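You operate a simulated robot arm through the tools that you are given. There is no shell and no other tool. Be economical: measure what you need, move in short steps, check, and stop when the job is done.

Carry out the task below with a simulated two-armed robot. There is one attempt and no reset: what you move stays moved.

JOB
Pick up the label box with the latest date from the top of the goods table with one hand, pass it to the other hand and put it on the top of the grey drawer chest. Set down upright: label box.

The check looks at the end state, three seconds after you hand in, the way a careful person would. Anything else that was tipped, shoved, dropped, spilled or broken makes it a failure.

ROBOT AND FRAMES
Two 7-joint arms with two-finger parallel grippers on one trunk, on a base that drives. Base frame: it is fixed to the floor where the robot stands at the start and does not move with it; the origin is under the middle of the robot, x ahead of it, y to its left, z up; the surface under the hand at the start is at about z = 80. Readings come in cm, degrees, newtons and seconds.
The left shoulder is at the start at [16.3, 17.1, 110.8], the right one opposite. With the tool pointing down near the work surface each hand reaches from about 48 to 96 cm from the robot's upright axis, wherever it stands, measured 20 degrees to its own side. Places, roughly: top of the grey drawer chest [90, 180, 90]. Payload 4.4 kg a hand.
Tool frame (each hand has its own): the origin (TCP) lies between the finger pads and is the grasp point; the fingertips stand 2.3 cm ahead of it; z points along the fingers, y is the line along which they close. Largest opening 9.4 cm; finger width 3.8, thickness 1; the body of the gripper, 5.4 by 9.6 cm, starts 3.9 cm behind the TCP.
Orientation is that of the tool frame in the base frame, as a unit quaternion [x, y, z, w]. With the fingers straight down and closing along the base's y, the tool's x points along the base's -x, its y along +y and its z along -z.

CONTROLS
- The arms move only by the tool servo_tool. It takes "left_steps", "right_steps" or both (then of equal length, played together; a hand with none holds still); each is a list of rows, each an object (a shift or turn left out is 0, a gripper value left out holds the last) with "slide": the shift along the tool's x, y, z in units of 200 mm (1.0 is 200 mm), a list of three; "turn": the turn, a rotation vector about the tool's x, y, z in units of 120 degrees (1.0 is 120 degrees), a list of three; "grip": the opening, from 0 (shut) to 1 (fully open). In form: [{"slide": [x, y, z], "turn": [wx, wy, wz], "grip": grip}, ...]. A call has 1 to 8 rows; each row is the pose to reach, as a shift and turn from the pose commanded when the call began, along the tool's axes at that moment. A call with a number of a shift or a turn outside -1 to 1 is refused whole. Each row takes 0.2 s and may step no farther than 5 cm and 8.6 degrees from the row before; otherwise, or with a gripper value out of range, the whole call is refused. Where a pose cannot be reached the arm comes as near as it can. A force on the tool above 40 N (or 10 N above the force at the start of the call, whichever is more), or a blocked arm, ends the call early, and 0.2 s more pass. The fingers move at their own pace (about 7.2 cm/s each) and stop on an object; they squeeze with about 33 N. The grip force told is the motor's: it shows also when the fingers shut on nothing. Time passes only in rows, and 0.2 s behind the last, so rows that repeat a pose let the fingers close. It gives the time, the measured TCP pose, the force on the tool (base axes), the opening and the grip force at its end, in the units of the frame above (readings bear some noise), with the torque about the TCP (base axes, N m) and any sound that the robot's microphone picked up.
- Cameras (640 x 400 px; columns grow to the right, rows downward): "scene" is now at [28.68, 2.16, 124.33]; the picture's right is [0.25, -0.97, 0.00], its down [-0.57, -0.15, -0.81] and it looks along [0.78, 0.20, -0.59] (base axes); focal length 214 px, centre (320, 200). "left" rides on the left gripper at [8.6, -1.6, -7.4] in its tool frame; the picture's right is [0.18, 0.98, 0.00], its down [-0.58, 0.11, -0.81] and it looks along [-0.79, 0.15, 0.59] (tool axes); focal length 243 px, centre (320, 200). "right" rides on the right gripper at [8.6, 1.6, -7.5] in its tool frame; the picture's right is [-0.18, 0.98, 0.00], its down [-0.58, -0.11, -0.81] and it looks along [-0.79, -0.15, 0.59] (tool axes); focal length 243 px, centre (320, 200). There is no depth. A picture from a camera that has moved, and an enlarged one, comes with that camera's place and axes in the base frame and with its lens.
- grab_frame(camera): a new picture of that camera. The clock stands still meanwhile.
- raise_lower(by): slides the trunk up (or, below 0, down) by that many cm; the arms and the scene camera ride with it, the base frame stays. It gives what a move gives, with no picture.
- roll_base(legs): drives the robot by 1 to 6 legs, each [ahead, left, turn to the left] in cm, cm and degrees, along the robot's own axes; the way and the turn of a leg run together, so that a leg with both is an arc; at most 150 cm and 180 degrees a leg. The arms and the cameras ride along, it lands a little off, and it stops where it bumps. It gives what a move gives.
- aim_head(pan, tilt): turns the head with the scene camera to pan (to the left, within 80 degrees either way) and tilt (down, from -29 to 69), counted from straight ahead of the robot. It gives what a move gives.
- enlarge(camera, box): a new picture of the part [left, top, right, bottom] of that camera's present view, enlarged. The clock stands still meanwhile.
- close_job(): hands the job in; it is judged then, once.

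Work in short steps. Places have to be worked out from the pictures, the camera data and where the tool is seen: move nearer, look again, correct. Check each grasp and each placing, and mend what went wrong. You have 120 turns and 92 pictures in all, those below and enlarged ones among them. Open the grippers and draw the arms clear of the work before you hand the job in, unless the task says otherwise; then end with one line.

The tools are called after "Emit:" by a JSON object that holds its "fn" and its "kwargs". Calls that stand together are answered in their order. servo_tool: Moves the arms, as the interface text tells. Its arguments: {"type":"object","properties":{"left_steps":{"type":"array","items":{"type":"object","properties":{"slide":{"type":"array","items":{"type":"number"}},"turn":{"type":"array","items":{"type":"number"}},"grip":{"type":"number"}}}},"right_steps":{"type":"array","items":{"type":"object","properties":{"slide":{"type":"array","items":{"type":"number"}},"turn":{"type":"array","items":{"type":"number"}},"grip":{"type":"number"}}}}},"required":[]} The other tools are called the same way: raise_lower (by) slides the trunk up or down; roll_base (legs) drives the base; aim_head (pan, tilt) turns the head that bears the scene camera; grab_frame (camera) takes a picture; enlarge (camera, box) takes an enlarged picture of a part of a camera's view; close_job () hands the job in.

At the start:

```text
time_s: 0.0
left_tool_pos: [48.29, 41.27, 112.56]
left_ee_rot: [0.001, 1.0, 0.0, -0.001]
left_wrist_force: [-0.2, -0.3, -0.2]
left_wrist_torque: [-0.03, -0.01, 0.0]
left_gripper_width: 9.39
left_finger_force: 0.1
right_tool_pos: [44.16, -12.83, 110.47]
right_ee_rot: [-0.001, 1.0, 0.0, -0.001]
right_wrist_force: [0.0, -0.4, 0.7]
right_wrist_torque: [0.0, -0.01, -0.02]
right_gripper_width: 9.4
right_finger_force: 0.0
trunk travel left (down, up): [-12.5, 26.3]
robot x, y, heading: [-0.08, -0.22, 0.1]
head pan, tilt: [14.3, 36.3]
```

scene: 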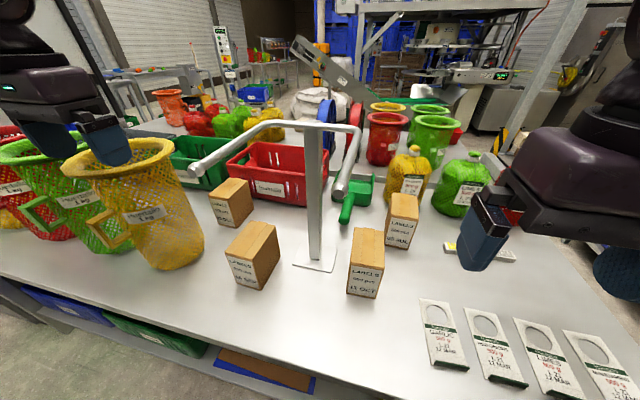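
right: 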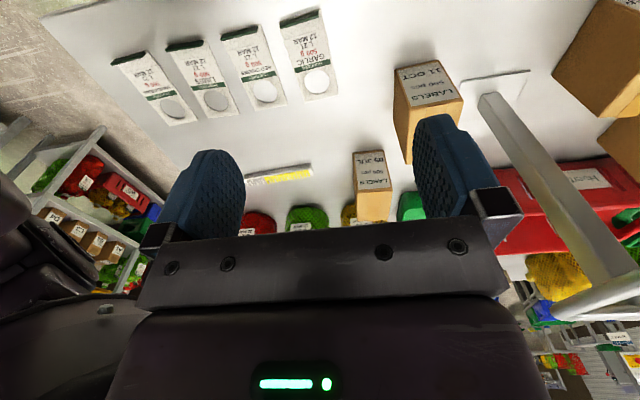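
left: 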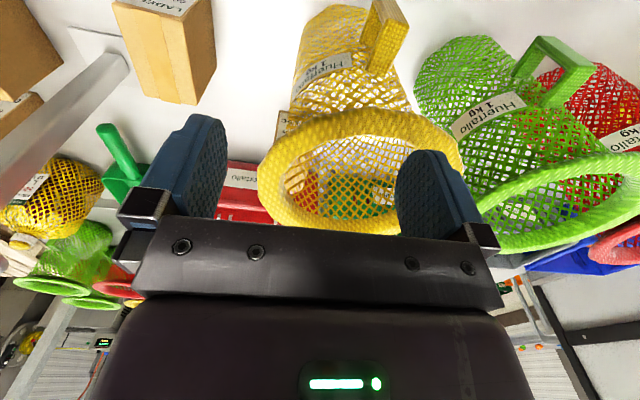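

Four label boxes are visible on the table; I enlarge them to read the dates.

Emit:
{"fn": "enlarge", "kwargs": {"camera": "scene", "box": [200, 170, 300, 300]}}

Emit:
{"fn": "enlarge", "kwargs": {"camera": "scene", "box": [330, 180, 430, 310]}}

```text
3.08 times, centred on (250, 235) of scene
camera zoom: at [28.68, 2.16, 124.33], right [0.25, -0.97, 0.0], down [-0.57, -0.15, -0.81], along [0.78, 0.2, -0.59], focal length 660 px, centre (535, 92)
```

zoom: 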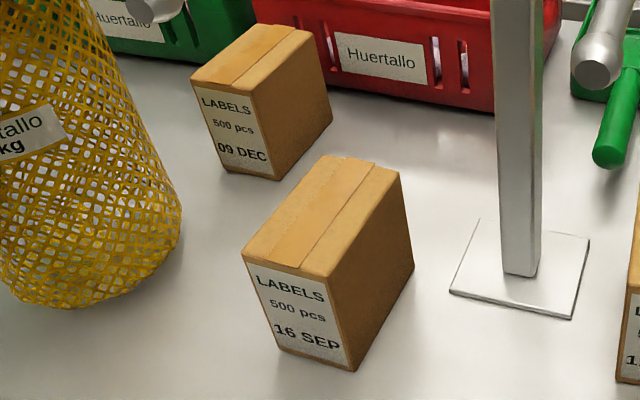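

```text
3.08 times, centred on (380, 245) of scene
camera zoom: at [28.68, 2.16, 124.33], right [0.25, -0.97, 0.0], down [-0.57, -0.15, -0.81], along [0.78, 0.2, -0.59], focal length 660 px, centre (135, 62)
```

zoom: 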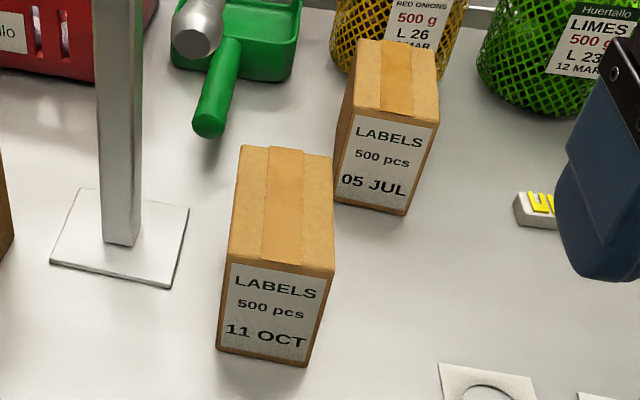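

The 09 DEC box is the latest; I judge it at about x 67–77, y 37–43.5, top near z 90.5. A basket (rim at about [57, 49, 107]) and a rack (bars at z ≈ 114) stand close by, so I raise the trunk to bring the arm in from above.

Emit:
{"fn": "raise_lower", "kwargs": {"by": 20}}

Emit:
{"fn": "servo_tool", "kwargs": {"left_steps": [{"slide": [-0.2, 0, 0], "grip": 1}, {"slide": [-0.4, 0, 0]}, {"slide": [-0.6, 0, 0]}, {"slide": [-0.8, 0, 0]}, {"slide": [-1.0, 0, 0]}]}}

Emit:
{"fn": "grab_frame", "kwargs": {"camera": "left"}}

Emit:
{"fn": "grab_frame", "kwargs": {"camera": "scene"}}

```text
time_s: 2.2
left_tool_pos: [48.3, 41.2, 132.52]
left_ee_rot: [0.001, 1.0, -0.001, -0.001]
left_wrist_force: [0.4, 0.8, 0.1]
left_wrist_torque: [-0.03, 0.01, -0.01]
left_gripper_width: 9.4
left_finger_force: 0.0
right_tool_pos: [44.26, -12.77, 130.47]
right_ee_rot: [0.0, 1.0, 0.0, -0.001]
right_wrist_force: [0.3, 0.1, 1.1]
right_wrist_torque: [0.0, 0.01, 0.0]
right_gripper_width: 9.38
right_finger_force: 0.1
trunk travel left (down, up): [-32.5, 6.3]
robot x, y, heading: [0.17, 0.11, 0.1]
head pan, tilt: [14.3, 36.3]
```

```text
time_s: 3.4
left_tool_pos: [62.14, 41.93, 132.86]
left_ee_rot: [0.0, 1.0, 0.0, 0.0]
left_wrist_force: [0.4, 0.2, -1.1]
left_wrist_torque: [-0.02, 0.02, 0.01]
left_gripper_width: 9.37
left_finger_force: 0.0
left hand out of reach, approached as far as the arm can: row 4, 5
right_tool_pos: [44.11, -12.79, 130.47]
right_ee_rot: [0.0, 1.0, 0.0, 0.0]
right_wrist_force: [0.1, 0.6, -0.2]
right_wrist_torque: [0.02, 0.02, 0.02]
right_gripper_width: 9.41
right_finger_force: 0.1
trunk travel left (down, up): [-32.5, 6.3]
robot x, y, heading: [-0.28, 0.26, -0.0]
head pan, tilt: [14.3, 36.3]
```

```text
86 pictures are left
camera left: at [53.43, 40.21, 140.18], right [-0.18, 0.98, 0.0], down [0.58, 0.11, 0.81], along [0.79, 0.15, -0.59], focal length 243 px, centre (320, 200)
```

left: 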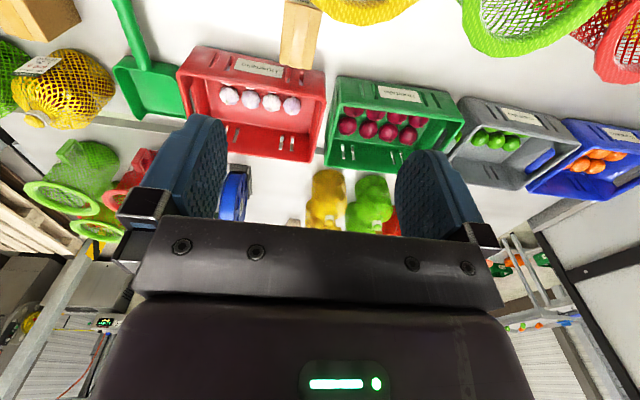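

```text
85 pictures are left
camera scene: at [14.19, 2.18, 146.27], right [0.25, -0.97, 0.0], down [-0.57, -0.15, -0.81], along [0.78, 0.2, -0.59], focal length 214 px, centre (320, 200)
```

scene: 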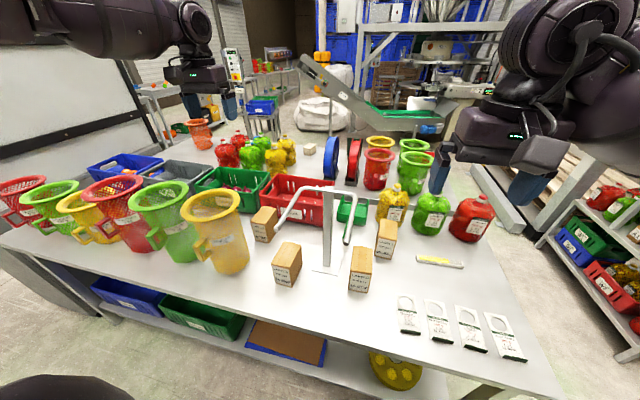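

The trunk move shifted the camera back as well. I see a small cream block farther back on the table, so I check whether it is another label box.

Emit:
{"fn": "enlarge", "kwargs": {"camera": "scene", "box": [250, 110, 350, 175]}}

Emit:
{"fn": "enlarge", "kwargs": {"camera": "scene", "box": [160, 170, 320, 280]}}

```text
6.15 times, centred on (300, 142) of scene
camera zoom: at [14.19, 2.18, 146.27], right [0.25, -0.97, 0.0], down [-0.57, -0.15, -0.81], along [0.78, 0.2, -0.59], focal length 1320 px, centre (443, 554)
```

zoom: 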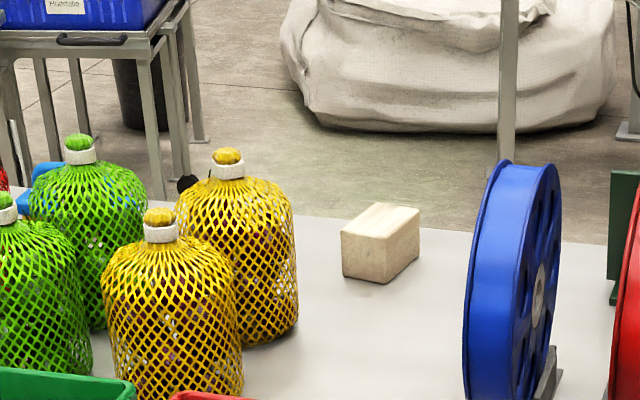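

```text
3.64 times, centred on (240, 225) of scene
camera zoom: at [14.19, 2.18, 146.27], right [0.25, -0.97, 0.0], down [-0.57, -0.15, -0.81], along [0.78, 0.2, -0.59], focal length 780 px, centre (611, 109)
```

zoom: 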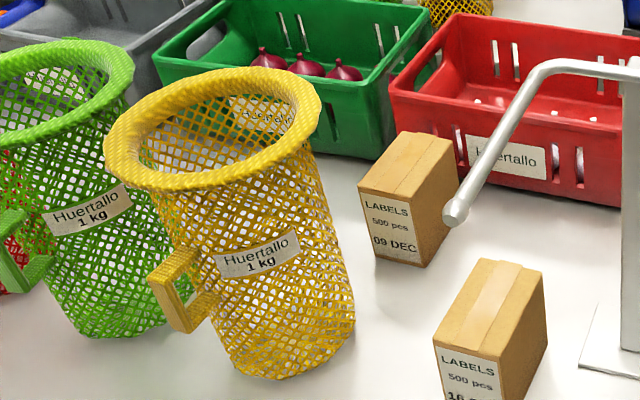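

The cream block has no label, so 09 DEC stands. Second view puts the box centre at about [72.6, 40.6], top z 90, but reach is short at this height. I lower the trunk a bit and then look at the pose.

Emit:
{"fn": "raise_lower", "kwargs": {"by": -9}}

Emit:
{"fn": "servo_tool", "kwargs": {"left_steps": [{"slide": [0, 0, 0]}]}}

Emit:
{"fn": "grab_frame", "kwargs": {"camera": "scene"}}

```text
time_s: 4.6
left_tool_pos: [61.89, 41.97, 123.95]
left_ee_rot: [0.001, 1.0, 0.0, 0.002]
left_wrist_force: [-0.3, 0.6, -0.6]
left_wrist_torque: [0.01, -0.03, 0.01]
left_gripper_width: 9.4
left_finger_force: 0.0
right_tool_pos: [43.89, -12.69, 121.59]
right_ee_rot: [0.001, 1.0, 0.0, 0.002]
right_wrist_force: [-0.9, 0.0, 0.6]
right_wrist_torque: [0.01, -0.01, 0.0]
right_gripper_width: 9.41
right_finger_force: 0.0
trunk travel left (down, up): [-23.5, 15.3]
robot x, y, heading: [-0.23, -0.15, 0.1]
head pan, tilt: [14.3, 36.3]
```

```text
time_s: 5.0
left_tool_pos: [61.97, 42.01, 123.69]
left_ee_rot: [0.001, 1.0, 0.0, -0.001]
left_wrist_force: [0.4, 1.1, -0.2]
left_wrist_torque: [0.01, 0.0, 0.02]
left_gripper_width: 9.39
left_finger_force: 0.0
right_tool_pos: [44.02, -12.74, 121.43]
right_ee_rot: [0.0, 1.0, 0.001, 0.0]
right_wrist_force: [-0.3, 0.3, 0.0]
right_wrist_torque: [0.03, 0.03, 0.01]
right_gripper_width: 9.37
right_finger_force: 0.0
trunk travel left (down, up): [-23.5, 15.3]
robot x, y, heading: [0.04, 0.04, 0.2]
head pan, tilt: [14.3, 36.3]
```

```text
82 pictures are left
camera scene: at [18.33, 2.16, 136.82], right [0.25, -0.97, 0.0], down [-0.57, -0.15, -0.81], along [0.78, 0.2, -0.59], focal length 214 px, centre (320, 200)
```

scene: 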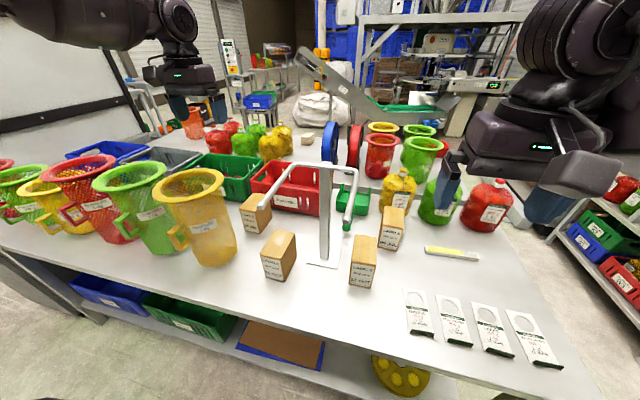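

The forearm comes in from the upper left, above the baskets. I move over the box to about [72.5, 40.5, 111] and check from above.

Emit:
{"fn": "servo_tool", "kwargs": {"left_steps": [{"slide": [-0.13, -0.02, 0.15]}, {"slide": [-0.26, -0.04, 0.3]}, {"slide": [-0.39, -0.06, 0.45]}, {"slide": [-0.525, -0.075, 0.63]}, {"slide": [-0.525, -0.075, 0.63]}]}}

Emit:
{"fn": "grab_frame", "kwargs": {"camera": "left"}}

Emit:
{"fn": "grab_frame", "kwargs": {"camera": "scene"}}

```text
time_s: 6.2
left_tool_pos: [66.15, 41.47, 112.85]
left_ee_rot: [0.001, 1.0, 0.0, 0.001]
left_wrist_force: [0.4, 0.7, 0.1]
left_wrist_torque: [-0.03, -0.01, 0.0]
left_gripper_width: 9.41
left_finger_force: 0.0
left hand out of reach, approached as far as the arm can: row 3, 4, 5
right_tool_pos: [44.02, -12.84, 121.45]
right_ee_rot: [0.0, 1.0, 0.001, 0.0]
right_wrist_force: [-0.9, 0.1, -0.2]
right_wrist_torque: [0.01, 0.01, -0.01]
right_gripper_width: 9.4
right_finger_force: 0.1
trunk travel left (down, up): [-23.5, 15.3]
robot x, y, heading: [0.23, 0.15, -0.1]
head pan, tilt: [14.3, 36.3]
```

```text
81 pictures are left
camera left: at [57.53, 39.73, 120.1], right [-0.18, 0.98, 0.0], down [0.58, 0.11, 0.81], along [0.79, 0.15, -0.59], focal length 243 px, centre (320, 200)
```

left: 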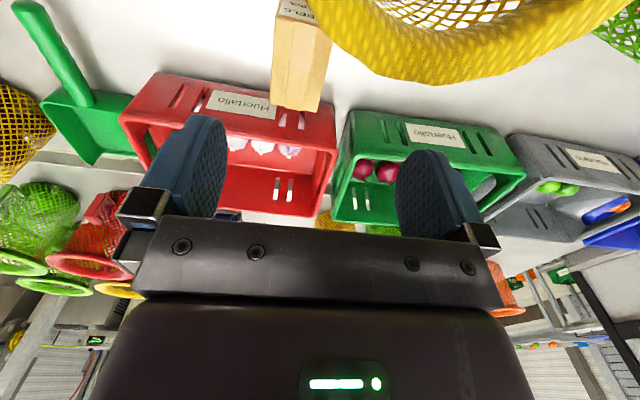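

```text
80 pictures are left
camera scene: at [18.3, 2.12, 136.83], right [0.25, -0.97, 0.0], down [-0.57, -0.15, -0.81], along [0.78, 0.2, -0.59], focal length 214 px, centre (320, 200)
```

scene: 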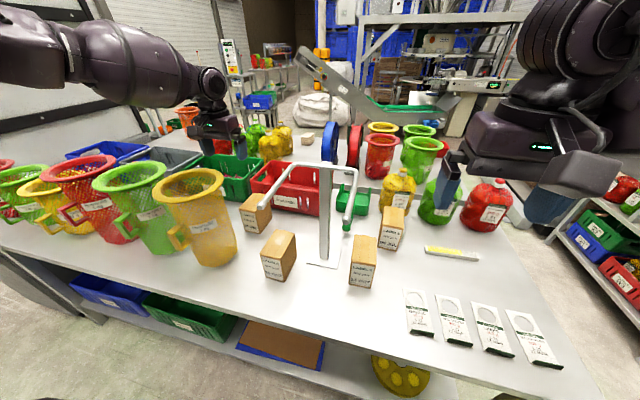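

The arm runs out of reach by about 6 cm. I check how much floor room the base has in front of the table before driving closer.

Emit:
{"fn": "aim_head", "kwargs": {"pan": 0, "tilt": 69}}

Emit:
{"fn": "grab_frame", "kwargs": {"camera": "scene"}}

```text
time_s: 7.2
left_tool_pos: [66.23, 41.63, 112.64]
left_ee_rot: [0.0, 1.0, 0.0, 0.001]
left_wrist_force: [0.3, 0.2, 0.3]
left_wrist_torque: [0.0, -0.01, -0.01]
left_gripper_width: 9.4
left_finger_force: 0.1
right_tool_pos: [44.13, -12.74, 121.42]
right_ee_rot: [0.0, 1.0, 0.0, 0.0]
right_wrist_force: [0.2, -0.2, 0.6]
right_wrist_torque: [-0.01, 0.04, -0.03]
right_gripper_width: 9.39
right_finger_force: 0.2
trunk travel left (down, up): [-23.5, 15.3]
robot x, y, heading: [-0.12, -0.03, 0.1]
head pan, tilt: [0.0, 68.8]
```

```text
79 pictures are left
camera scene: at [15.49, 0.0, 132.66], right [0.0, -1.0, 0.0], down [-0.93, 0.0, -0.36], along [0.36, 0.0, -0.93], focal length 214 px, centre (320, 200)
```

scene: 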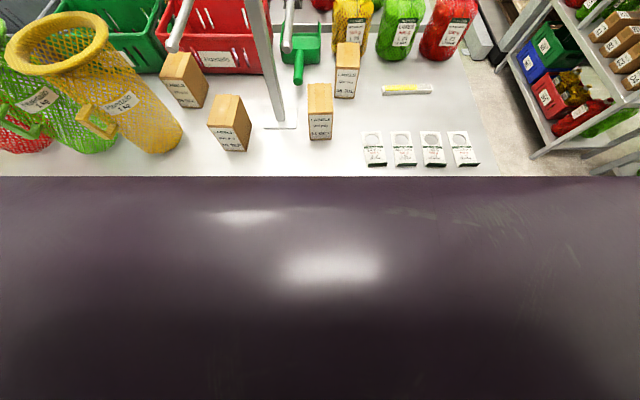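

Nothing visible blocks a few cm of advance; the table edge is near x 33. I drive 4 cm ahead and 5 cm left in a small move, which brings the box into reach.

Emit:
{"fn": "roll_base", "kwargs": {"legs": [[4, 5, 0]]}}

Emit:
{"fn": "aim_head", "kwargs": {"pan": 25, "tilt": 36}}

Emit:
{"fn": "grab_frame", "kwargs": {"camera": "scene"}}

```text
time_s: 8.3
left_tool_pos: [70.11, 46.48, 112.67]
left_ee_rot: [0.001, 1.0, -0.001, 0.001]
left_wrist_force: [-0.1, -0.8, 0.2]
left_wrist_torque: [-0.01, 0.04, 0.02]
left_gripper_width: 9.4
left_finger_force: 0.0
right_tool_pos: [48.11, -7.75, 121.45]
right_ee_rot: [0.001, 1.0, 0.0, 0.0]
right_wrist_force: [-0.2, -0.6, 0.1]
right_wrist_torque: [-0.02, 0.02, 0.0]
right_gripper_width: 9.38
right_finger_force: 0.1
trunk travel left (down, up): [-23.5, 15.3]
robot x, y, heading: [3.89, 5.19, 0.0]
head pan, tilt: [0.0, 68.8]
```

```text
time_s: 9.3
left_tool_pos: [70.07, 46.42, 112.71]
left_ee_rot: [0.001, 1.0, 0.0, 0.001]
left_wrist_force: [0.5, 0.4, 0.1]
left_wrist_torque: [-0.03, 0.02, 0.03]
left_gripper_width: 9.42
left_finger_force: 0.0
right_tool_pos: [48.16, -7.77, 121.49]
right_ee_rot: [0.001, 1.0, 0.0, 0.0]
right_wrist_force: [1.0, -0.7, -0.1]
right_wrist_torque: [0.01, 0.03, 0.02]
right_gripper_width: 9.41
right_finger_force: 0.1
trunk travel left (down, up): [-23.5, 15.3]
robot x, y, heading: [3.91, 4.71, 0.4]
head pan, tilt: [25.0, 36.0]
```

```text
78 pictures are left
camera scene: at [21.8, 8.61, 136.86], right [0.42, -0.91, 0.0], down [-0.53, -0.25, -0.81], along [0.73, 0.34, -0.59], focal length 214 px, centre (320, 200)
```

scene: 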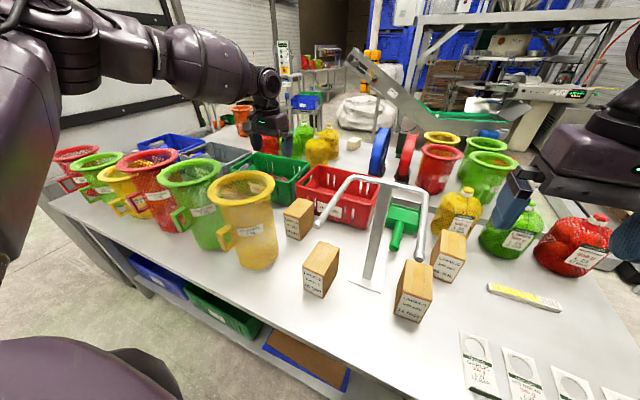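

The arm is nearly straight and above the rims. I move over the box centre and down a little, then check clearance.

Emit:
{"fn": "servo_tool", "kwargs": {"left_steps": [{"slide": [-0.06, -0.15, 0.1]}, {"slide": [-0.125, -0.29, 0.3]}, {"slide": [-0.125, -0.29, 0.4]}, {"slide": [-0.125, -0.29, 0.4]}]}}

Emit:
{"fn": "grab_frame", "kwargs": {"camera": "left"}}

Emit:
{"fn": "grab_frame", "kwargs": {"camera": "scene"}}

```text
refused: row 2 steps farther than a row can; nothing moved
```

```text
77 pictures are left
camera left: at [61.54, 44.68, 120.07], right [-0.18, 0.98, 0.0], down [0.58, 0.11, 0.81], along [0.79, 0.15, -0.59], focal length 243 px, centre (320, 200)
```

left: 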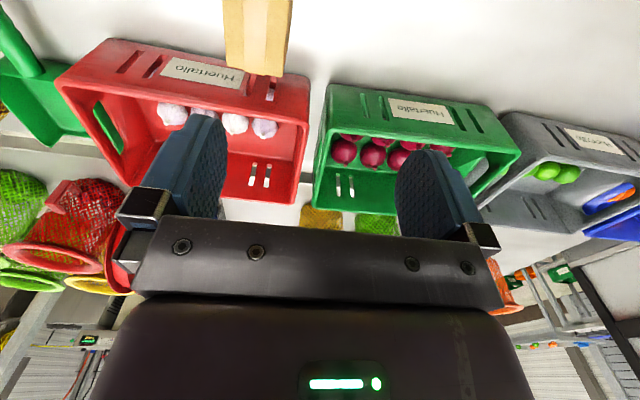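

```text
76 pictures are left
camera scene: at [21.8, 8.61, 136.86], right [0.42, -0.91, 0.0], down [-0.53, -0.25, -0.81], along [0.73, 0.34, -0.59], focal length 214 px, centre (320, 200)
```

scene: 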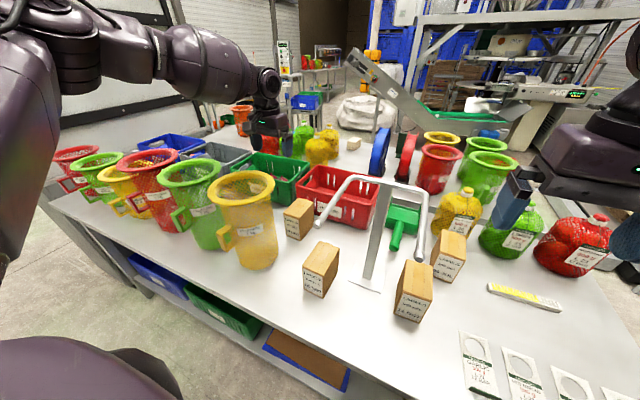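

The call was refused for a too-long step; nothing moved. I resend it with smaller rows.

Emit:
{"fn": "servo_tool", "kwargs": {"left_steps": [{"slide": [-0.06, -0.15, 0.1]}, {"slide": [-0.125, -0.29, 0.2]}, {"slide": [-0.125, -0.29, 0.35]}, {"slide": [-0.125, -0.29, 0.35]}]}}

Emit:
{"fn": "grab_frame", "kwargs": {"camera": "left"}}

Emit:
{"fn": "grab_frame", "kwargs": {"camera": "scene"}}

```text
time_s: 10.3
left_tool_pos: [67.73, 42.05, 108.27]
left_ee_rot: [0.0, 1.0, -0.001, 0.001]
left_wrist_force: [0.2, 0.1, -0.7]
left_wrist_torque: [0.04, 0.04, -0.03]
left_gripper_width: 9.37
left_finger_force: 0.0
left hand out of reach, approached as far as the arm can: row 1, 2, 3, 4
right_tool_pos: [48.05, -7.83, 121.46]
right_ee_rot: [0.001, 1.0, -0.001, 0.0]
right_wrist_force: [0.2, -0.4, -0.8]
right_wrist_torque: [0.04, -0.01, 0.02]
right_gripper_width: 9.4
right_finger_force: 0.1
trunk travel left (down, up): [-23.5, 15.3]
robot x, y, heading: [3.62, 4.8, -0.1]
head pan, tilt: [25.0, 36.0]
```

```text
75 pictures are left
camera left: at [59.01, 40.38, 115.63], right [-0.18, 0.98, 0.0], down [0.58, 0.11, 0.81], along [0.79, 0.15, -0.59], focal length 243 px, centre (320, 200)
```

left: 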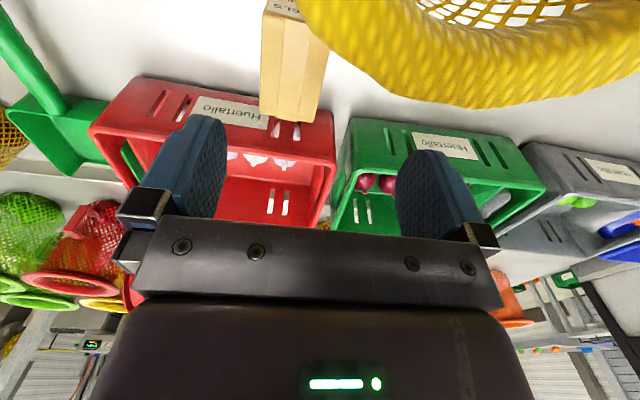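

```text
74 pictures are left
camera scene: at [21.77, 8.6, 136.87], right [0.42, -0.91, 0.0], down [-0.53, -0.25, -0.81], along [0.73, 0.34, -0.59], focal length 214 px, centre (320, 200)
```

scene: 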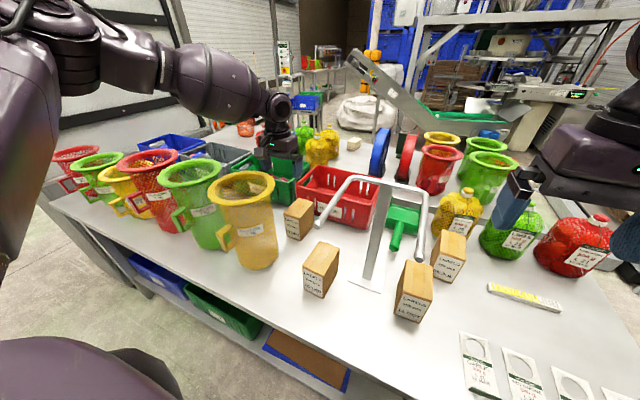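

Reach is still short and the base shows no contact, so I drive another 6 cm ahead, watching for a bump.

Emit:
{"fn": "roll_base", "kwargs": {"legs": [[3, 0, 0], [3, 0, 0]]}}

Emit:
{"fn": "servo_tool", "kwargs": {"left_steps": [{"slide": [0, -0.06, 0]}, {"slide": [0.02, -0.08, 0.1]}]}}

Emit:
{"fn": "grab_frame", "kwargs": {"camera": "scene"}}

```text
time_s: 11.6
left_tool_pos: [73.77, 42.2, 108.22]
left_ee_rot: [0.0, 1.0, -0.001, 0.001]
left_wrist_force: [0.6, 0.3, -0.6]
left_wrist_torque: [-0.02, 0.01, 0.01]
left_gripper_width: 9.39
left_finger_force: 0.1
right_tool_pos: [54.06, -7.8, 121.43]
right_ee_rot: [0.0, 1.0, 0.001, 0.0]
right_wrist_force: [0.3, 0.1, 0.1]
right_wrist_torque: [0.02, 0.05, -0.01]
right_gripper_width: 9.41
right_finger_force: 0.1
trunk travel left (down, up): [-23.5, 15.3]
robot x, y, heading: [9.72, 4.73, 0.1]
head pan, tilt: [25.0, 36.0]
```

```text
time_s: 12.2
left_tool_pos: [72.23, 41.0, 106.69]
left_ee_rot: [0.001, 1.0, -0.001, 0.0]
left_wrist_force: [0.8, 0.3, -0.3]
left_wrist_torque: [-0.03, 0.04, 0.01]
left_gripper_width: 9.38
left_finger_force: 0.1
left hand out of reach, approached as far as the arm can: row 1, 2
right_tool_pos: [54.08, -7.85, 121.37]
right_ee_rot: [0.0, 1.0, 0.0, -0.001]
right_wrist_force: [-0.3, -0.1, -0.8]
right_wrist_torque: [0.0, 0.01, 0.01]
right_gripper_width: 9.4
right_finger_force: 0.2
trunk travel left (down, up): [-23.5, 15.3]
robot x, y, heading: [9.84, 4.84, -0.1]
head pan, tilt: [25.0, 36.0]
```

```text
73 pictures are left
camera scene: at [27.77, 8.66, 136.84], right [0.42, -0.91, 0.0], down [-0.53, -0.25, -0.81], along [0.73, 0.34, -0.59], focal length 214 px, centre (320, 200)
```

scene: 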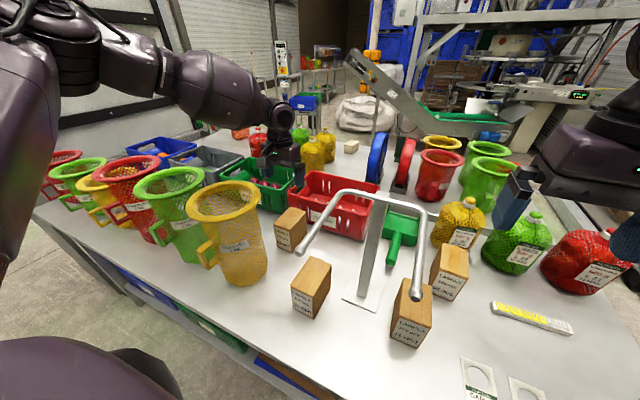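

I drive 3 cm more so the grasp lands at the far half of the box (keeps the wrist camera away from the basket rim), then lower the trunk 8 cm.

Emit:
{"fn": "roll_base", "kwargs": {"legs": [[3, 0, 0]]}}

Emit:
{"fn": "raise_lower", "kwargs": {"by": -5}}

Emit:
{"fn": "servo_tool", "kwargs": {"left_steps": [{"slide": [0, -0.01, 0.0]}]}}

Emit:
{"fn": "grab_frame", "kwargs": {"camera": "left"}}

Emit:
{"fn": "grab_frame", "kwargs": {"camera": "scene"}}

```text
time_s: 13.0
left_tool_pos: [75.4, 40.95, 106.62]
left_ee_rot: [0.0, 1.0, -0.001, 0.001]
left_wrist_force: [-0.4, -0.3, -0.1]
left_wrist_torque: [-0.02, 0.02, 0.01]
left_gripper_width: 9.41
left_finger_force: 0.0
right_tool_pos: [57.01, -7.7, 121.41]
right_ee_rot: [0.0, 1.0, -0.001, 0.001]
right_wrist_force: [1.1, 0.6, 0.6]
right_wrist_torque: [-0.02, 0.05, 0.01]
right_gripper_width: 9.42
right_finger_force: 0.0
trunk travel left (down, up): [-23.5, 15.3]
robot x, y, heading: [12.92, 4.86, -0.0]
head pan, tilt: [25.0, 36.0]
```

```text
time_s: 13.9
left_tool_pos: [75.22, 40.82, 101.89]
left_ee_rot: [0.002, 1.0, 0.0, 0.003]
left_wrist_force: [0.8, -0.5, 0.1]
left_wrist_torque: [0.01, -0.01, 0.02]
left_gripper_width: 9.39
left_finger_force: 0.2
right_tool_pos: [56.74, -7.84, 116.69]
right_ee_rot: [0.0, 1.0, 0.0, 0.003]
right_wrist_force: [0.1, -0.9, 0.9]
right_wrist_torque: [-0.01, -0.04, -0.04]
right_gripper_width: 9.39
right_finger_force: 0.1
trunk travel left (down, up): [-18.5, 20.3]
robot x, y, heading: [12.95, 4.95, -0.0]
head pan, tilt: [25.0, 36.0]
```

```text
time_s: 14.3
left_tool_pos: [75.28, 40.72, 101.64]
left_ee_rot: [0.001, 1.0, 0.0, 0.002]
left_wrist_force: [-1.0, -0.5, 0.4]
left_wrist_torque: [0.0, -0.03, 0.03]
left_gripper_width: 9.39
left_finger_force: 0.0
right_tool_pos: [56.95, -7.8, 116.48]
right_ee_rot: [0.001, 1.0, 0.001, 0.0]
right_wrist_force: [-0.5, -0.1, 0.7]
right_wrist_torque: [0.03, 0.0, 0.01]
right_gripper_width: 9.4
right_finger_force: 0.1
trunk travel left (down, up): [-18.5, 20.3]
robot x, y, heading: [12.84, 4.96, -0.0]
head pan, tilt: [25.0, 36.0]
```

```text
72 pictures are left
camera left: at [66.69, 38.92, 109.02], right [-0.18, 0.98, 0.0], down [0.58, 0.11, 0.81], along [0.79, 0.15, -0.59], focal length 243 px, centre (320, 200)
```

left: 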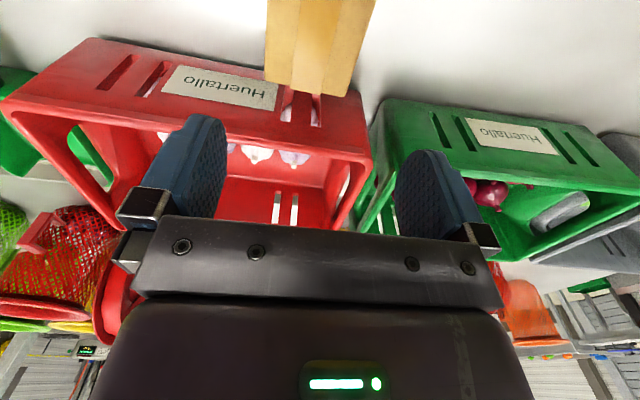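

```text
71 pictures are left
camera scene: at [34.88, 8.61, 131.42], right [0.42, -0.91, 0.0], down [-0.53, -0.25, -0.81], along [0.73, 0.34, -0.59], focal length 214 px, centre (320, 200)
```

scene: 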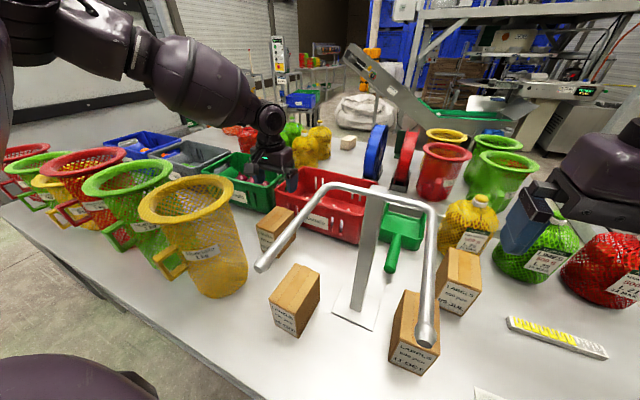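

Box measured more precisely: far edge x≈77.1, y 36.6–43.4, aligned with the base axes. To keep the forearm clear of the basket rim I move the base 5 cm ahead and 5 cm right, then bring the hand back over the box and part way down.

Emit:
{"fn": "roll_base", "kwargs": {"legs": [[5, -5, 0]]}}

Emit:
{"fn": "servo_tool", "kwargs": {"left_steps": [{"slide": [0.13, 0.1, 0]}, {"slide": [0.26, 0.21, 0.0]}, {"slide": [0.26, 0.21, 0.1]}, {"slide": [0.26, 0.21, 0.2]}, {"slide": [0.26, 0.21, 0.2]}]}}

Emit:
{"fn": "grab_frame", "kwargs": {"camera": "scene"}}

Emit:
{"fn": "grab_frame", "kwargs": {"camera": "left"}}

```text
time_s: 15.4
left_tool_pos: [76.67, 35.5, 101.77]
left_ee_rot: [0.001, 1.0, 0.001, 0.002]
left_wrist_force: [-0.1, -0.6, -0.2]
left_wrist_torque: [0.06, -0.02, 0.01]
left_gripper_width: 9.39
left_finger_force: 0.1
right_tool_pos: [58.16, -13.01, 116.45]
right_ee_rot: [0.0, 1.0, 0.0, 0.0]
right_wrist_force: [-0.2, -0.1, -0.1]
right_wrist_torque: [0.05, -0.06, -0.01]
right_gripper_width: 9.37
right_finger_force: 0.1
trunk travel left (down, up): [-18.5, 20.3]
robot x, y, heading: [14.04, -0.04, 0.2]
head pan, tilt: [25.0, 36.0]
```

```text
time_s: 16.6
left_tool_pos: [71.33, 39.77, 97.67]
left_ee_rot: [0.001, 1.0, -0.001, 0.002]
left_wrist_force: [1.2, -0.3, -0.5]
left_wrist_torque: [0.0, 0.01, -0.02]
left_gripper_width: 9.41
left_finger_force: 0.0
right_tool_pos: [58.23, -12.91, 116.49]
right_ee_rot: [0.0, 1.0, 0.0, 0.0]
right_wrist_force: [-0.1, -0.2, -0.1]
right_wrist_torque: [-0.01, 0.0, 0.01]
right_gripper_width: 9.41
right_finger_force: 0.1
trunk travel left (down, up): [-18.5, 20.3]
robot x, y, heading: [13.66, 0.03, 0.1]
head pan, tilt: [25.0, 36.0]
```

```text
70 pictures are left
camera scene: at [36.06, 3.49, 131.43], right [0.42, -0.91, 0.0], down [-0.53, -0.25, -0.81], along [0.73, 0.34, -0.59], focal length 214 px, centre (320, 200)
```

scene: 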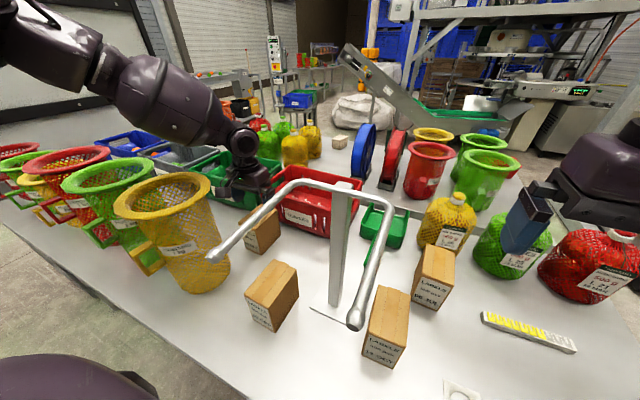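

```text
69 pictures are left
camera left: at [62.74, 37.97, 104.99], right [-0.18, 0.98, 0.0], down [0.58, 0.11, 0.81], along [0.79, 0.15, -0.59], focal length 243 px, centre (320, 200)
```

left: 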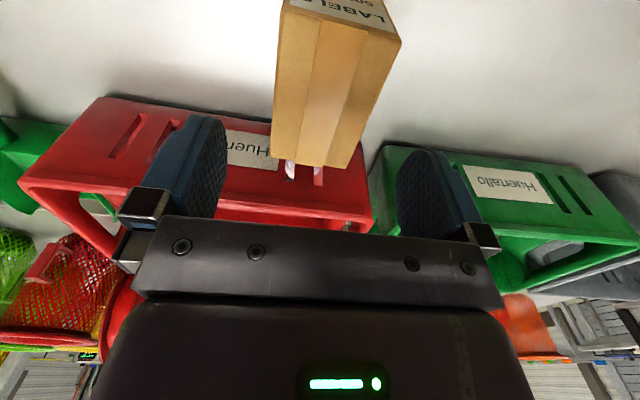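

Base stopped at x≈14, so that is as near as it goes. Box now measured x 67.3–77.5, y 36.8–43.2. I move to x≈74.2, y 40 and go down to about z 92, fingertips straddling the top.

Emit:
{"fn": "servo_tool", "kwargs": {"left_steps": [{"slide": [-0.14, 0.012, 0], "grip": 1}, {"slide": [-0.14, 0.012, 0.12]}, {"slide": [-0.14, 0.012, 0.25]}, {"slide": [-0.14, 0.012, 0.25]}]}}

Emit:
{"fn": "grab_frame", "kwargs": {"camera": "scene"}}

Emit:
{"fn": "grab_frame", "kwargs": {"camera": "left"}}

```text
time_s: 17.6
left_tool_pos: [74.05, 40.03, 92.67]
left_ee_rot: [0.001, 1.0, -0.001, 0.002]
left_wrist_force: [-0.3, -0.5, 0.5]
left_wrist_torque: [-0.03, 0.0, -0.03]
left_gripper_width: 9.4
left_finger_force: 0.1
right_tool_pos: [58.05, -13.01, 116.53]
right_ee_rot: [0.001, 1.0, 0.0, 0.001]
right_wrist_force: [0.4, 0.1, 0.2]
right_wrist_torque: [0.01, -0.03, -0.02]
right_gripper_width: 9.41
right_finger_force: 0.1
trunk travel left (down, up): [-18.5, 20.3]
robot x, y, heading: [13.61, -0.19, 0.1]
head pan, tilt: [25.0, 36.0]
```

```text
68 pictures are left
camera scene: at [36.0, 3.52, 131.45], right [0.42, -0.91, 0.0], down [-0.53, -0.25, -0.81], along [0.73, 0.34, -0.59], focal length 214 px, centre (320, 200)
```

scene: 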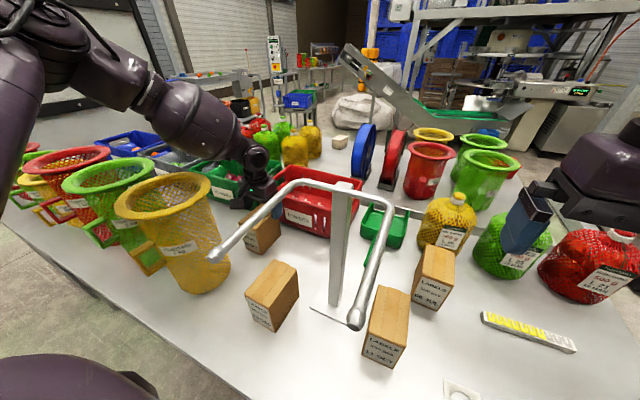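

```text
67 pictures are left
camera left: at [65.49, 38.25, 100.05], right [-0.18, 0.98, 0.0], down [0.58, 0.11, 0.81], along [0.8, 0.15, -0.59], focal length 243 px, centre (320, 200)
```

left: 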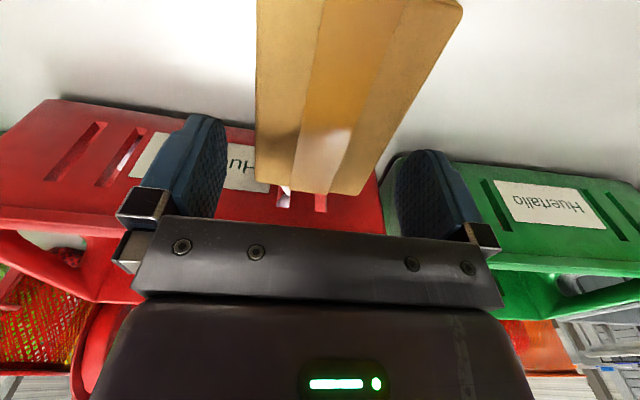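

Fingers straddle the box centrally and the forearm is clear of the basket. I go down to z≈87 and watch the force.

Emit:
{"fn": "servo_tool", "kwargs": {"left_steps": [{"slide": [0, 0, 0.1]}, {"slide": [0, 0, 0.19]}, {"slide": [0, 0, 0.28]}, {"slide": [0, 0, 0.28]}]}}

Emit:
{"fn": "grab_frame", "kwargs": {"camera": "scene"}}

Emit:
{"fn": "grab_frame", "kwargs": {"camera": "left"}}

```text
time_s: 18.6
left_tool_pos: [74.41, 39.75, 87.42]
left_ee_rot: [0.001, 1.0, 0.001, 0.006]
left_wrist_force: [-0.5, -0.2, 0.9]
left_wrist_torque: [0.0, 0.02, 0.0]
left_gripper_width: 9.4
left_finger_force: 0.0
right_tool_pos: [57.98, -13.15, 116.63]
right_ee_rot: [0.0, 1.0, 0.001, 0.002]
right_wrist_force: [0.6, 0.5, -0.9]
right_wrist_torque: [0.01, 0.02, 0.0]
right_gripper_width: 9.38
right_finger_force: 0.1
trunk travel left (down, up): [-18.5, 20.3]
robot x, y, heading: [14.0, 0.09, -0.0]
head pan, tilt: [25.0, 36.0]
```

```text
66 pictures are left
camera scene: at [35.95, 3.33, 131.51], right [0.42, -0.91, 0.0], down [-0.53, -0.25, -0.81], along [0.73, 0.34, -0.59], focal length 214 px, centre (320, 200)
```

scene: 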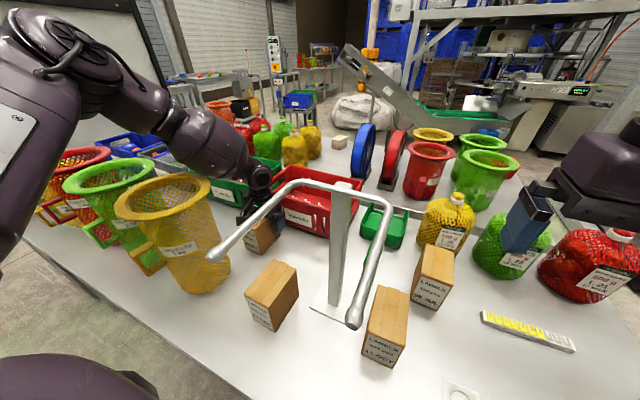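

```text
65 pictures are left
camera left: at [65.67, 38.02, 94.76], right [-0.18, 0.98, 0.0], down [0.57, 0.11, 0.81], along [0.8, 0.15, -0.58], focal length 243 px, centre (320, 200)
```

left: 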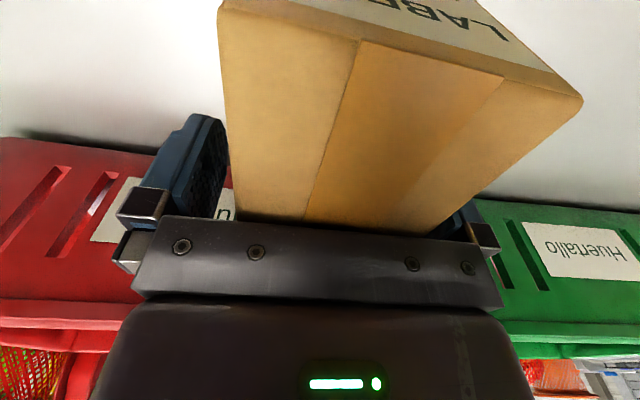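

Straddled with no contact force. I close the gripper.

Emit:
{"fn": "servo_tool", "kwargs": {"left_steps": [{"slide": [0, 0.01, 0], "grip": 0}, {"slide": [0, 0.01, 0], "grip": 0}, {"slide": [0, 0.01, 0], "grip": 0}, {"slide": [0, 0.01, 0], "grip": 0}, {"slide": [0, 0.01, 0], "grip": 0}]}}

```text
time_s: 19.8
left_tool_pos: [74.29, 39.97, 87.37]
left_ee_rot: [0.002, 1.0, 0.0, 0.005]
left_wrist_force: [10.8, -3.9, 29.7]
left_wrist_torque: [0.19, -0.13, -0.34]
left_gripper_width: 6.53
left_finger_force: 33.0
right_tool_pos: [57.99, -13.26, 116.54]
right_ee_rot: [0.0, 1.0, 0.002, 0.0]
right_wrist_force: [0.6, 0.7, 0.4]
right_wrist_torque: [0.0, 0.0, -0.01]
right_gripper_width: 9.39
right_finger_force: 0.0
trunk travel left (down, up): [-18.5, 20.3]
robot x, y, heading: [13.73, 0.03, 0.1]
head pan, tilt: [25.0, 36.0]
```

Gripped at 6.5 cm. I lift straight up in steps; after that I look.

Emit:
{"fn": "servo_tool", "kwargs": {"left_steps": [{"slide": [0, 0, -0.05]}, {"slide": [0, 0, -0.15]}, {"slide": [0, 0, -0.3]}, {"slide": [0, 0, -0.45]}, {"slide": [0, 0, -0.45]}]}}

Emit:
{"fn": "grab_frame", "kwargs": {"camera": "scene"}}

```text
time_s: 21.0
left_tool_pos: [74.26, 40.33, 95.95]
left_ee_rot: [0.001, 1.0, -0.001, 0.0]
left_wrist_force: [0.3, 0.4, -3.7]
left_wrist_torque: [0.01, -0.07, -0.01]
left_gripper_width: 6.48
left_finger_force: 33.6
right_tool_pos: [58.12, -12.9, 116.39]
right_ee_rot: [0.0, 1.0, 0.0, 0.0]
right_wrist_force: [-0.2, 0.3, 0.2]
right_wrist_torque: [0.02, 0.01, -0.04]
right_gripper_width: 9.39
right_finger_force: 0.0
trunk travel left (down, up): [-18.5, 20.3]
robot x, y, heading: [13.96, 0.08, -0.1]
head pan, tilt: [25.0, 36.0]
```

```text
64 pictures are left
camera scene: at [36.16, 3.55, 131.38], right [0.42, -0.91, 0.0], down [-0.53, -0.25, -0.81], along [0.73, 0.34, -0.59], focal length 214 px, centre (320, 200)
```

scene: 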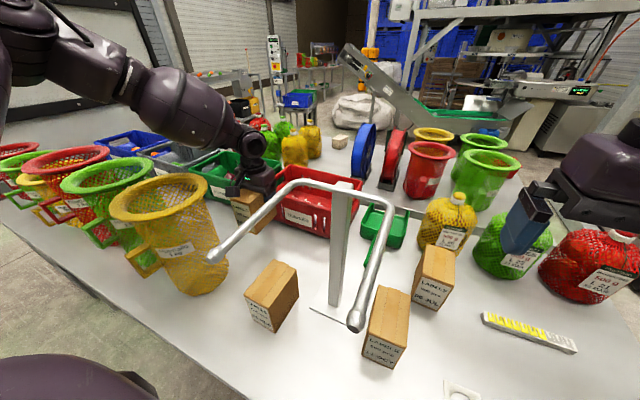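

The box is held (about 4 N weight). I raise the trunk 20 cm, then lift the hand further so the box clears basket and rack.

Emit:
{"fn": "raise_lower", "kwargs": {"by": 20}}

Emit:
{"fn": "servo_tool", "kwargs": {"left_steps": [{"slide": [0.1, 0, -0.15]}, {"slide": [0.2, 0, -0.3]}, {"slide": [0.3, 0, -0.45]}, {"slide": [0.4, 0, -0.6]}, {"slide": [0.4, 0, -0.6]}]}}

Emit:
{"fn": "grab_frame", "kwargs": {"camera": "scene"}}

```text
time_s: 23.2
left_tool_pos: [73.35, 40.23, 122.46]
left_ee_rot: [0.001, 0.998, -0.001, 0.061]
left_wrist_force: [-0.4, -0.2, -3.0]
left_wrist_torque: [-0.03, -0.09, 0.0]
left_gripper_width: 6.46
left_finger_force: 33.5
right_tool_pos: [58.11, -12.95, 136.4]
right_ee_rot: [0.0, 1.0, 0.0, 0.0]
right_wrist_force: [-0.7, -0.2, -0.1]
right_wrist_torque: [0.0, 0.03, -0.02]
right_gripper_width: 9.41
right_finger_force: 0.0
trunk travel left (down, up): [-38.5, 0.3]
robot x, y, heading: [14.15, -0.41, 0.0]
head pan, tilt: [25.0, 36.0]
```

```text
time_s: 24.4
left_tool_pos: [63.97, 40.22, 133.4]
left_ee_rot: [0.001, 0.998, -0.001, 0.059]
left_wrist_force: [0.2, 0.4, -2.2]
left_wrist_torque: [-0.03, -0.05, -0.01]
left_gripper_width: 6.49
left_finger_force: 33.1
right_tool_pos: [58.32, -13.01, 136.43]
right_ee_rot: [0.0, 1.0, 0.0, 0.0]
right_wrist_force: [-0.5, 0.6, -0.4]
right_wrist_torque: [0.02, 0.01, 0.01]
right_gripper_width: 9.42
right_finger_force: 0.0
trunk travel left (down, up): [-38.5, 0.3]
robot x, y, heading: [13.94, 0.04, 0.0]
head pan, tilt: [25.0, 36.0]
```

```text
63 pictures are left
camera scene: at [27.69, 3.53, 152.25], right [0.42, -0.91, 0.0], down [-0.53, -0.25, -0.81], along [0.73, 0.34, -0.59], focal length 214 px, centre (320, 200)
```

scene: 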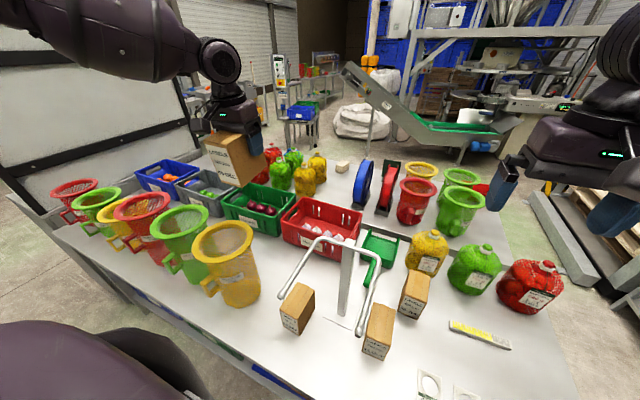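

The box is clear above everything. Before driving I look left (toward the chest) and check the floor.

Emit:
{"fn": "aim_head", "kwargs": {"pan": 75, "tilt": 30}}

Emit:
{"fn": "grab_frame", "kwargs": {"camera": "scene"}}

```text
time_s: 25.6
left_tool_pos: [63.88, 40.18, 133.53]
left_ee_rot: [0.001, 0.998, -0.002, 0.06]
left_wrist_force: [-0.5, 0.0, -2.2]
left_wrist_torque: [-0.01, -0.04, 0.01]
left_gripper_width: 6.49
left_finger_force: 33.0
right_tool_pos: [58.3, -12.95, 136.47]
right_ee_rot: [-0.001, 1.0, 0.0, 0.0]
right_wrist_force: [0.2, -0.6, -0.1]
right_wrist_torque: [0.02, -0.01, 0.01]
right_gripper_width: 9.39
right_finger_force: 0.0
trunk travel left (down, up): [-38.5, 0.3]
robot x, y, heading: [13.92, 0.08, 0.1]
head pan, tilt: [75.0, 30.0]
```

```text
62 pictures are left
camera scene: at [21.96, 8.58, 153.2], right [0.97, -0.26, 0.0], down [-0.13, -0.48, -0.87], along [0.22, 0.84, -0.5], focal length 214 px, centre (320, 200)
```

scene: 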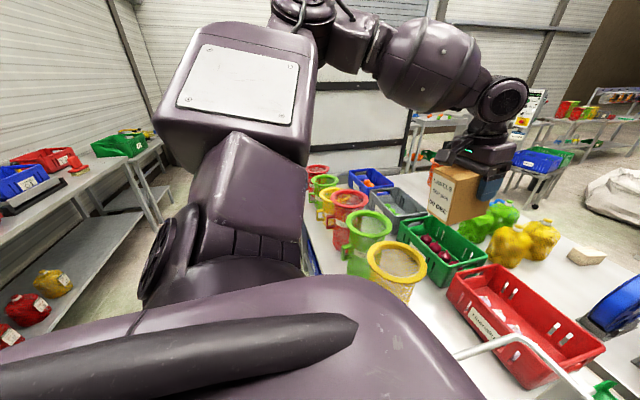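

The arm hides the chest. I back away from the table 35 cm to get free space for the handover, then look again.

Emit:
{"fn": "roll_base", "kwargs": {"legs": [[-35, 0, 0]]}}

Emit:
{"fn": "aim_head", "kwargs": {"pan": -75, "tilt": 30}}

Emit:
{"fn": "grab_frame", "kwargs": {"camera": "scene"}}

Emit:
{"fn": "aim_head", "kwargs": {"pan": 40, "tilt": 25}}

Emit:
{"fn": "grab_frame", "kwargs": {"camera": "scene"}}

```text
time_s: 27.8
left_tool_pos: [29.09, 40.23, 133.53]
left_ee_rot: [0.001, 0.998, -0.001, 0.06]
left_wrist_force: [-0.7, -0.9, -3.4]
left_wrist_torque: [0.03, -0.08, 0.0]
left_gripper_width: 6.48
left_finger_force: 32.7
right_tool_pos: [23.37, -12.88, 136.42]
right_ee_rot: [0.0, 1.0, 0.0, 0.0]
right_wrist_force: [-0.9, 0.7, 0.2]
right_wrist_torque: [0.01, -0.01, -0.01]
right_gripper_width: 9.41
right_finger_force: 0.1
trunk travel left (down, up): [-38.5, 0.3]
robot x, y, heading: [-20.8, -0.04, 0.2]
head pan, tilt: [75.0, 30.0]
```

```text
time_s: 30.2
left_tool_pos: [29.05, 40.16, 133.59]
left_ee_rot: [0.0, 0.998, -0.001, 0.06]
left_wrist_force: [-0.3, 0.5, -3.1]
left_wrist_torque: [0.03, -0.04, 0.01]
left_gripper_width: 6.45
left_finger_force: 32.8
right_tool_pos: [23.32, -12.94, 136.44]
right_ee_rot: [0.0, 1.0, -0.001, 0.0]
right_wrist_force: [0.0, 0.4, -0.4]
right_wrist_torque: [-0.01, 0.03, -0.01]
right_gripper_width: 9.41
right_finger_force: 0.1
trunk travel left (down, up): [-38.5, 0.3]
robot x, y, heading: [-20.78, -0.31, 0.2]
head pan, tilt: [-75.0, 30.0]
```

```text
61 pictures are left
camera scene: at [-12.79, -8.91, 153.2], right [-0.97, -0.26, 0.0], down [-0.13, 0.48, -0.87], along [0.23, -0.84, -0.5], focal length 214 px, centre (320, 200)
```

scene: 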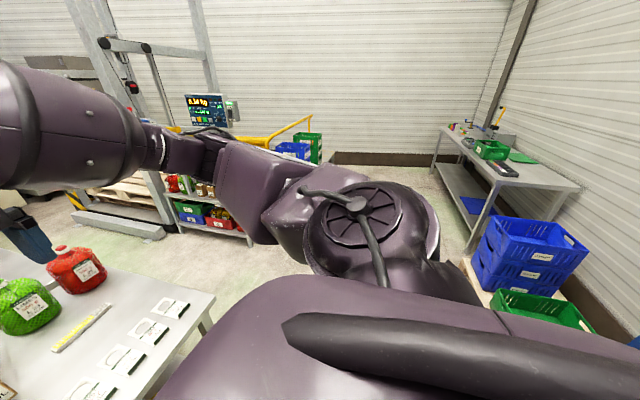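

```text
time_s: 32.1
left_tool_pos: [28.97, 40.3, 133.39]
left_ee_rot: [0.001, 0.998, -0.001, 0.06]
left_wrist_force: [0.1, 0.0, -2.7]
left_wrist_torque: [-0.01, -0.06, -0.02]
left_gripper_width: 6.51
left_finger_force: 33.4
right_tool_pos: [23.4, -12.86, 136.48]
right_ee_rot: [0.0, 1.0, 0.0, 0.0]
right_wrist_force: [0.3, 0.2, -0.3]
right_wrist_torque: [-0.02, -0.02, 0.0]
right_gripper_width: 9.41
right_finger_force: 0.0
trunk travel left (down, up): [-38.5, 0.3]
robot x, y, heading: [-20.63, -0.12, -0.1]
head pan, tilt: [40.0, 25.0]
```

```text
60 pictures are left
camera scene: at [-8.09, 5.75, 154.0], right [0.64, -0.77, 0.0], down [-0.32, -0.27, -0.91], along [0.69, 0.58, -0.42], focal length 214 px, centre (320, 200)
```

scene: 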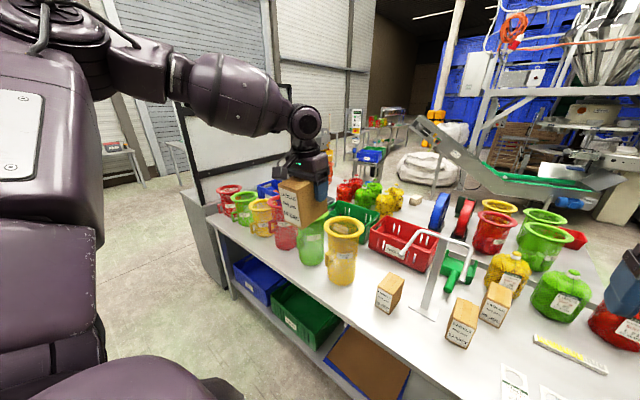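

The left and right aisles look open. I back off 30 cm more so the handover happens away from the table, lower the trunk for better reach, and straighten the left tool (it is pitched about 7°).

Emit:
{"fn": "roll_base", "kwargs": {"legs": [[-30, 0, 0]]}}

Emit:
{"fn": "raise_lower", "kwargs": {"by": -22}}

Emit:
{"fn": "servo_tool", "kwargs": {"left_steps": [{"turn": [0, 0.03, 0]}, {"turn": [0, 0.058, 0]}, {"turn": [0, 0.058, 0]}]}}

Emit:
{"fn": "grab_frame", "kwargs": {"camera": "scene"}}

```text
time_s: 34.2
left_tool_pos: [-0.87, 40.17, 133.44]
left_ee_rot: [0.0, 0.998, -0.001, 0.059]
left_wrist_force: [-0.7, 0.9, -3.0]
left_wrist_torque: [0.01, -0.09, 0.02]
left_gripper_width: 6.52
left_finger_force: 33.4
right_tool_pos: [-6.55, -12.84, 136.45]
right_ee_rot: [0.0, 1.0, 0.0, 0.0]
right_wrist_force: [0.0, 0.6, 0.4]
right_wrist_torque: [-0.02, 0.01, 0.02]
right_gripper_width: 9.43
right_finger_force: 0.0
trunk travel left (down, up): [-38.5, 0.3]
robot x, y, heading: [-50.42, 0.02, 0.1]
head pan, tilt: [40.0, 25.0]
```

```text
time_s: 36.5
left_tool_pos: [-0.71, 40.2, 111.59]
left_ee_rot: [0.001, 0.998, 0.0, 0.061]
left_wrist_force: [-0.8, -0.5, -3.9]
left_wrist_torque: [0.01, -0.06, 0.02]
left_gripper_width: 6.5
left_finger_force: 32.9
right_tool_pos: [-6.62, -13.01, 114.62]
right_ee_rot: [0.0, 1.0, 0.0, 0.002]
right_wrist_force: [-0.1, 0.6, 0.7]
right_wrist_torque: [0.02, -0.02, 0.02]
right_gripper_width: 9.39
right_finger_force: 0.1
trunk travel left (down, up): [-16.5, 22.3]
robot x, y, heading: [-50.85, -0.16, 0.2]
head pan, tilt: [40.0, 25.0]
```

```text
time_s: 37.3
left_tool_pos: [-0.63, 40.3, 111.35]
left_ee_rot: [0.002, 1.0, -0.002, -0.002]
left_wrist_force: [0.2, -0.3, -2.7]
left_wrist_torque: [0.02, -0.07, 0.01]
left_gripper_width: 6.47
left_finger_force: 33.0
right_tool_pos: [-6.42, -13.07, 114.4]
right_ee_rot: [0.001, 1.0, 0.0, 0.001]
right_wrist_force: [0.6, 0.0, 0.0]
right_wrist_torque: [0.0, 0.0, 0.02]
right_gripper_width: 9.39
right_finger_force: 0.0
trunk travel left (down, up): [-16.5, 22.3]
robot x, y, heading: [-50.53, -0.38, -0.1]
head pan, tilt: [40.0, 25.0]
```

```text
59 pictures are left
camera scene: at [-27.41, 5.74, 130.87], right [0.64, -0.77, 0.0], down [-0.32, -0.27, -0.91], along [0.69, 0.58, -0.42], focal length 214 px, centre (320, 200)
```

scene: 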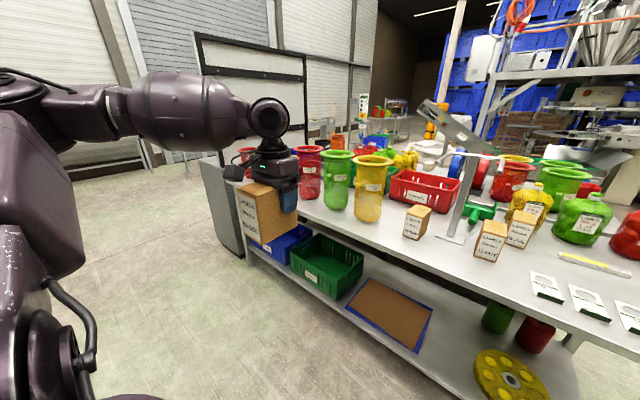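

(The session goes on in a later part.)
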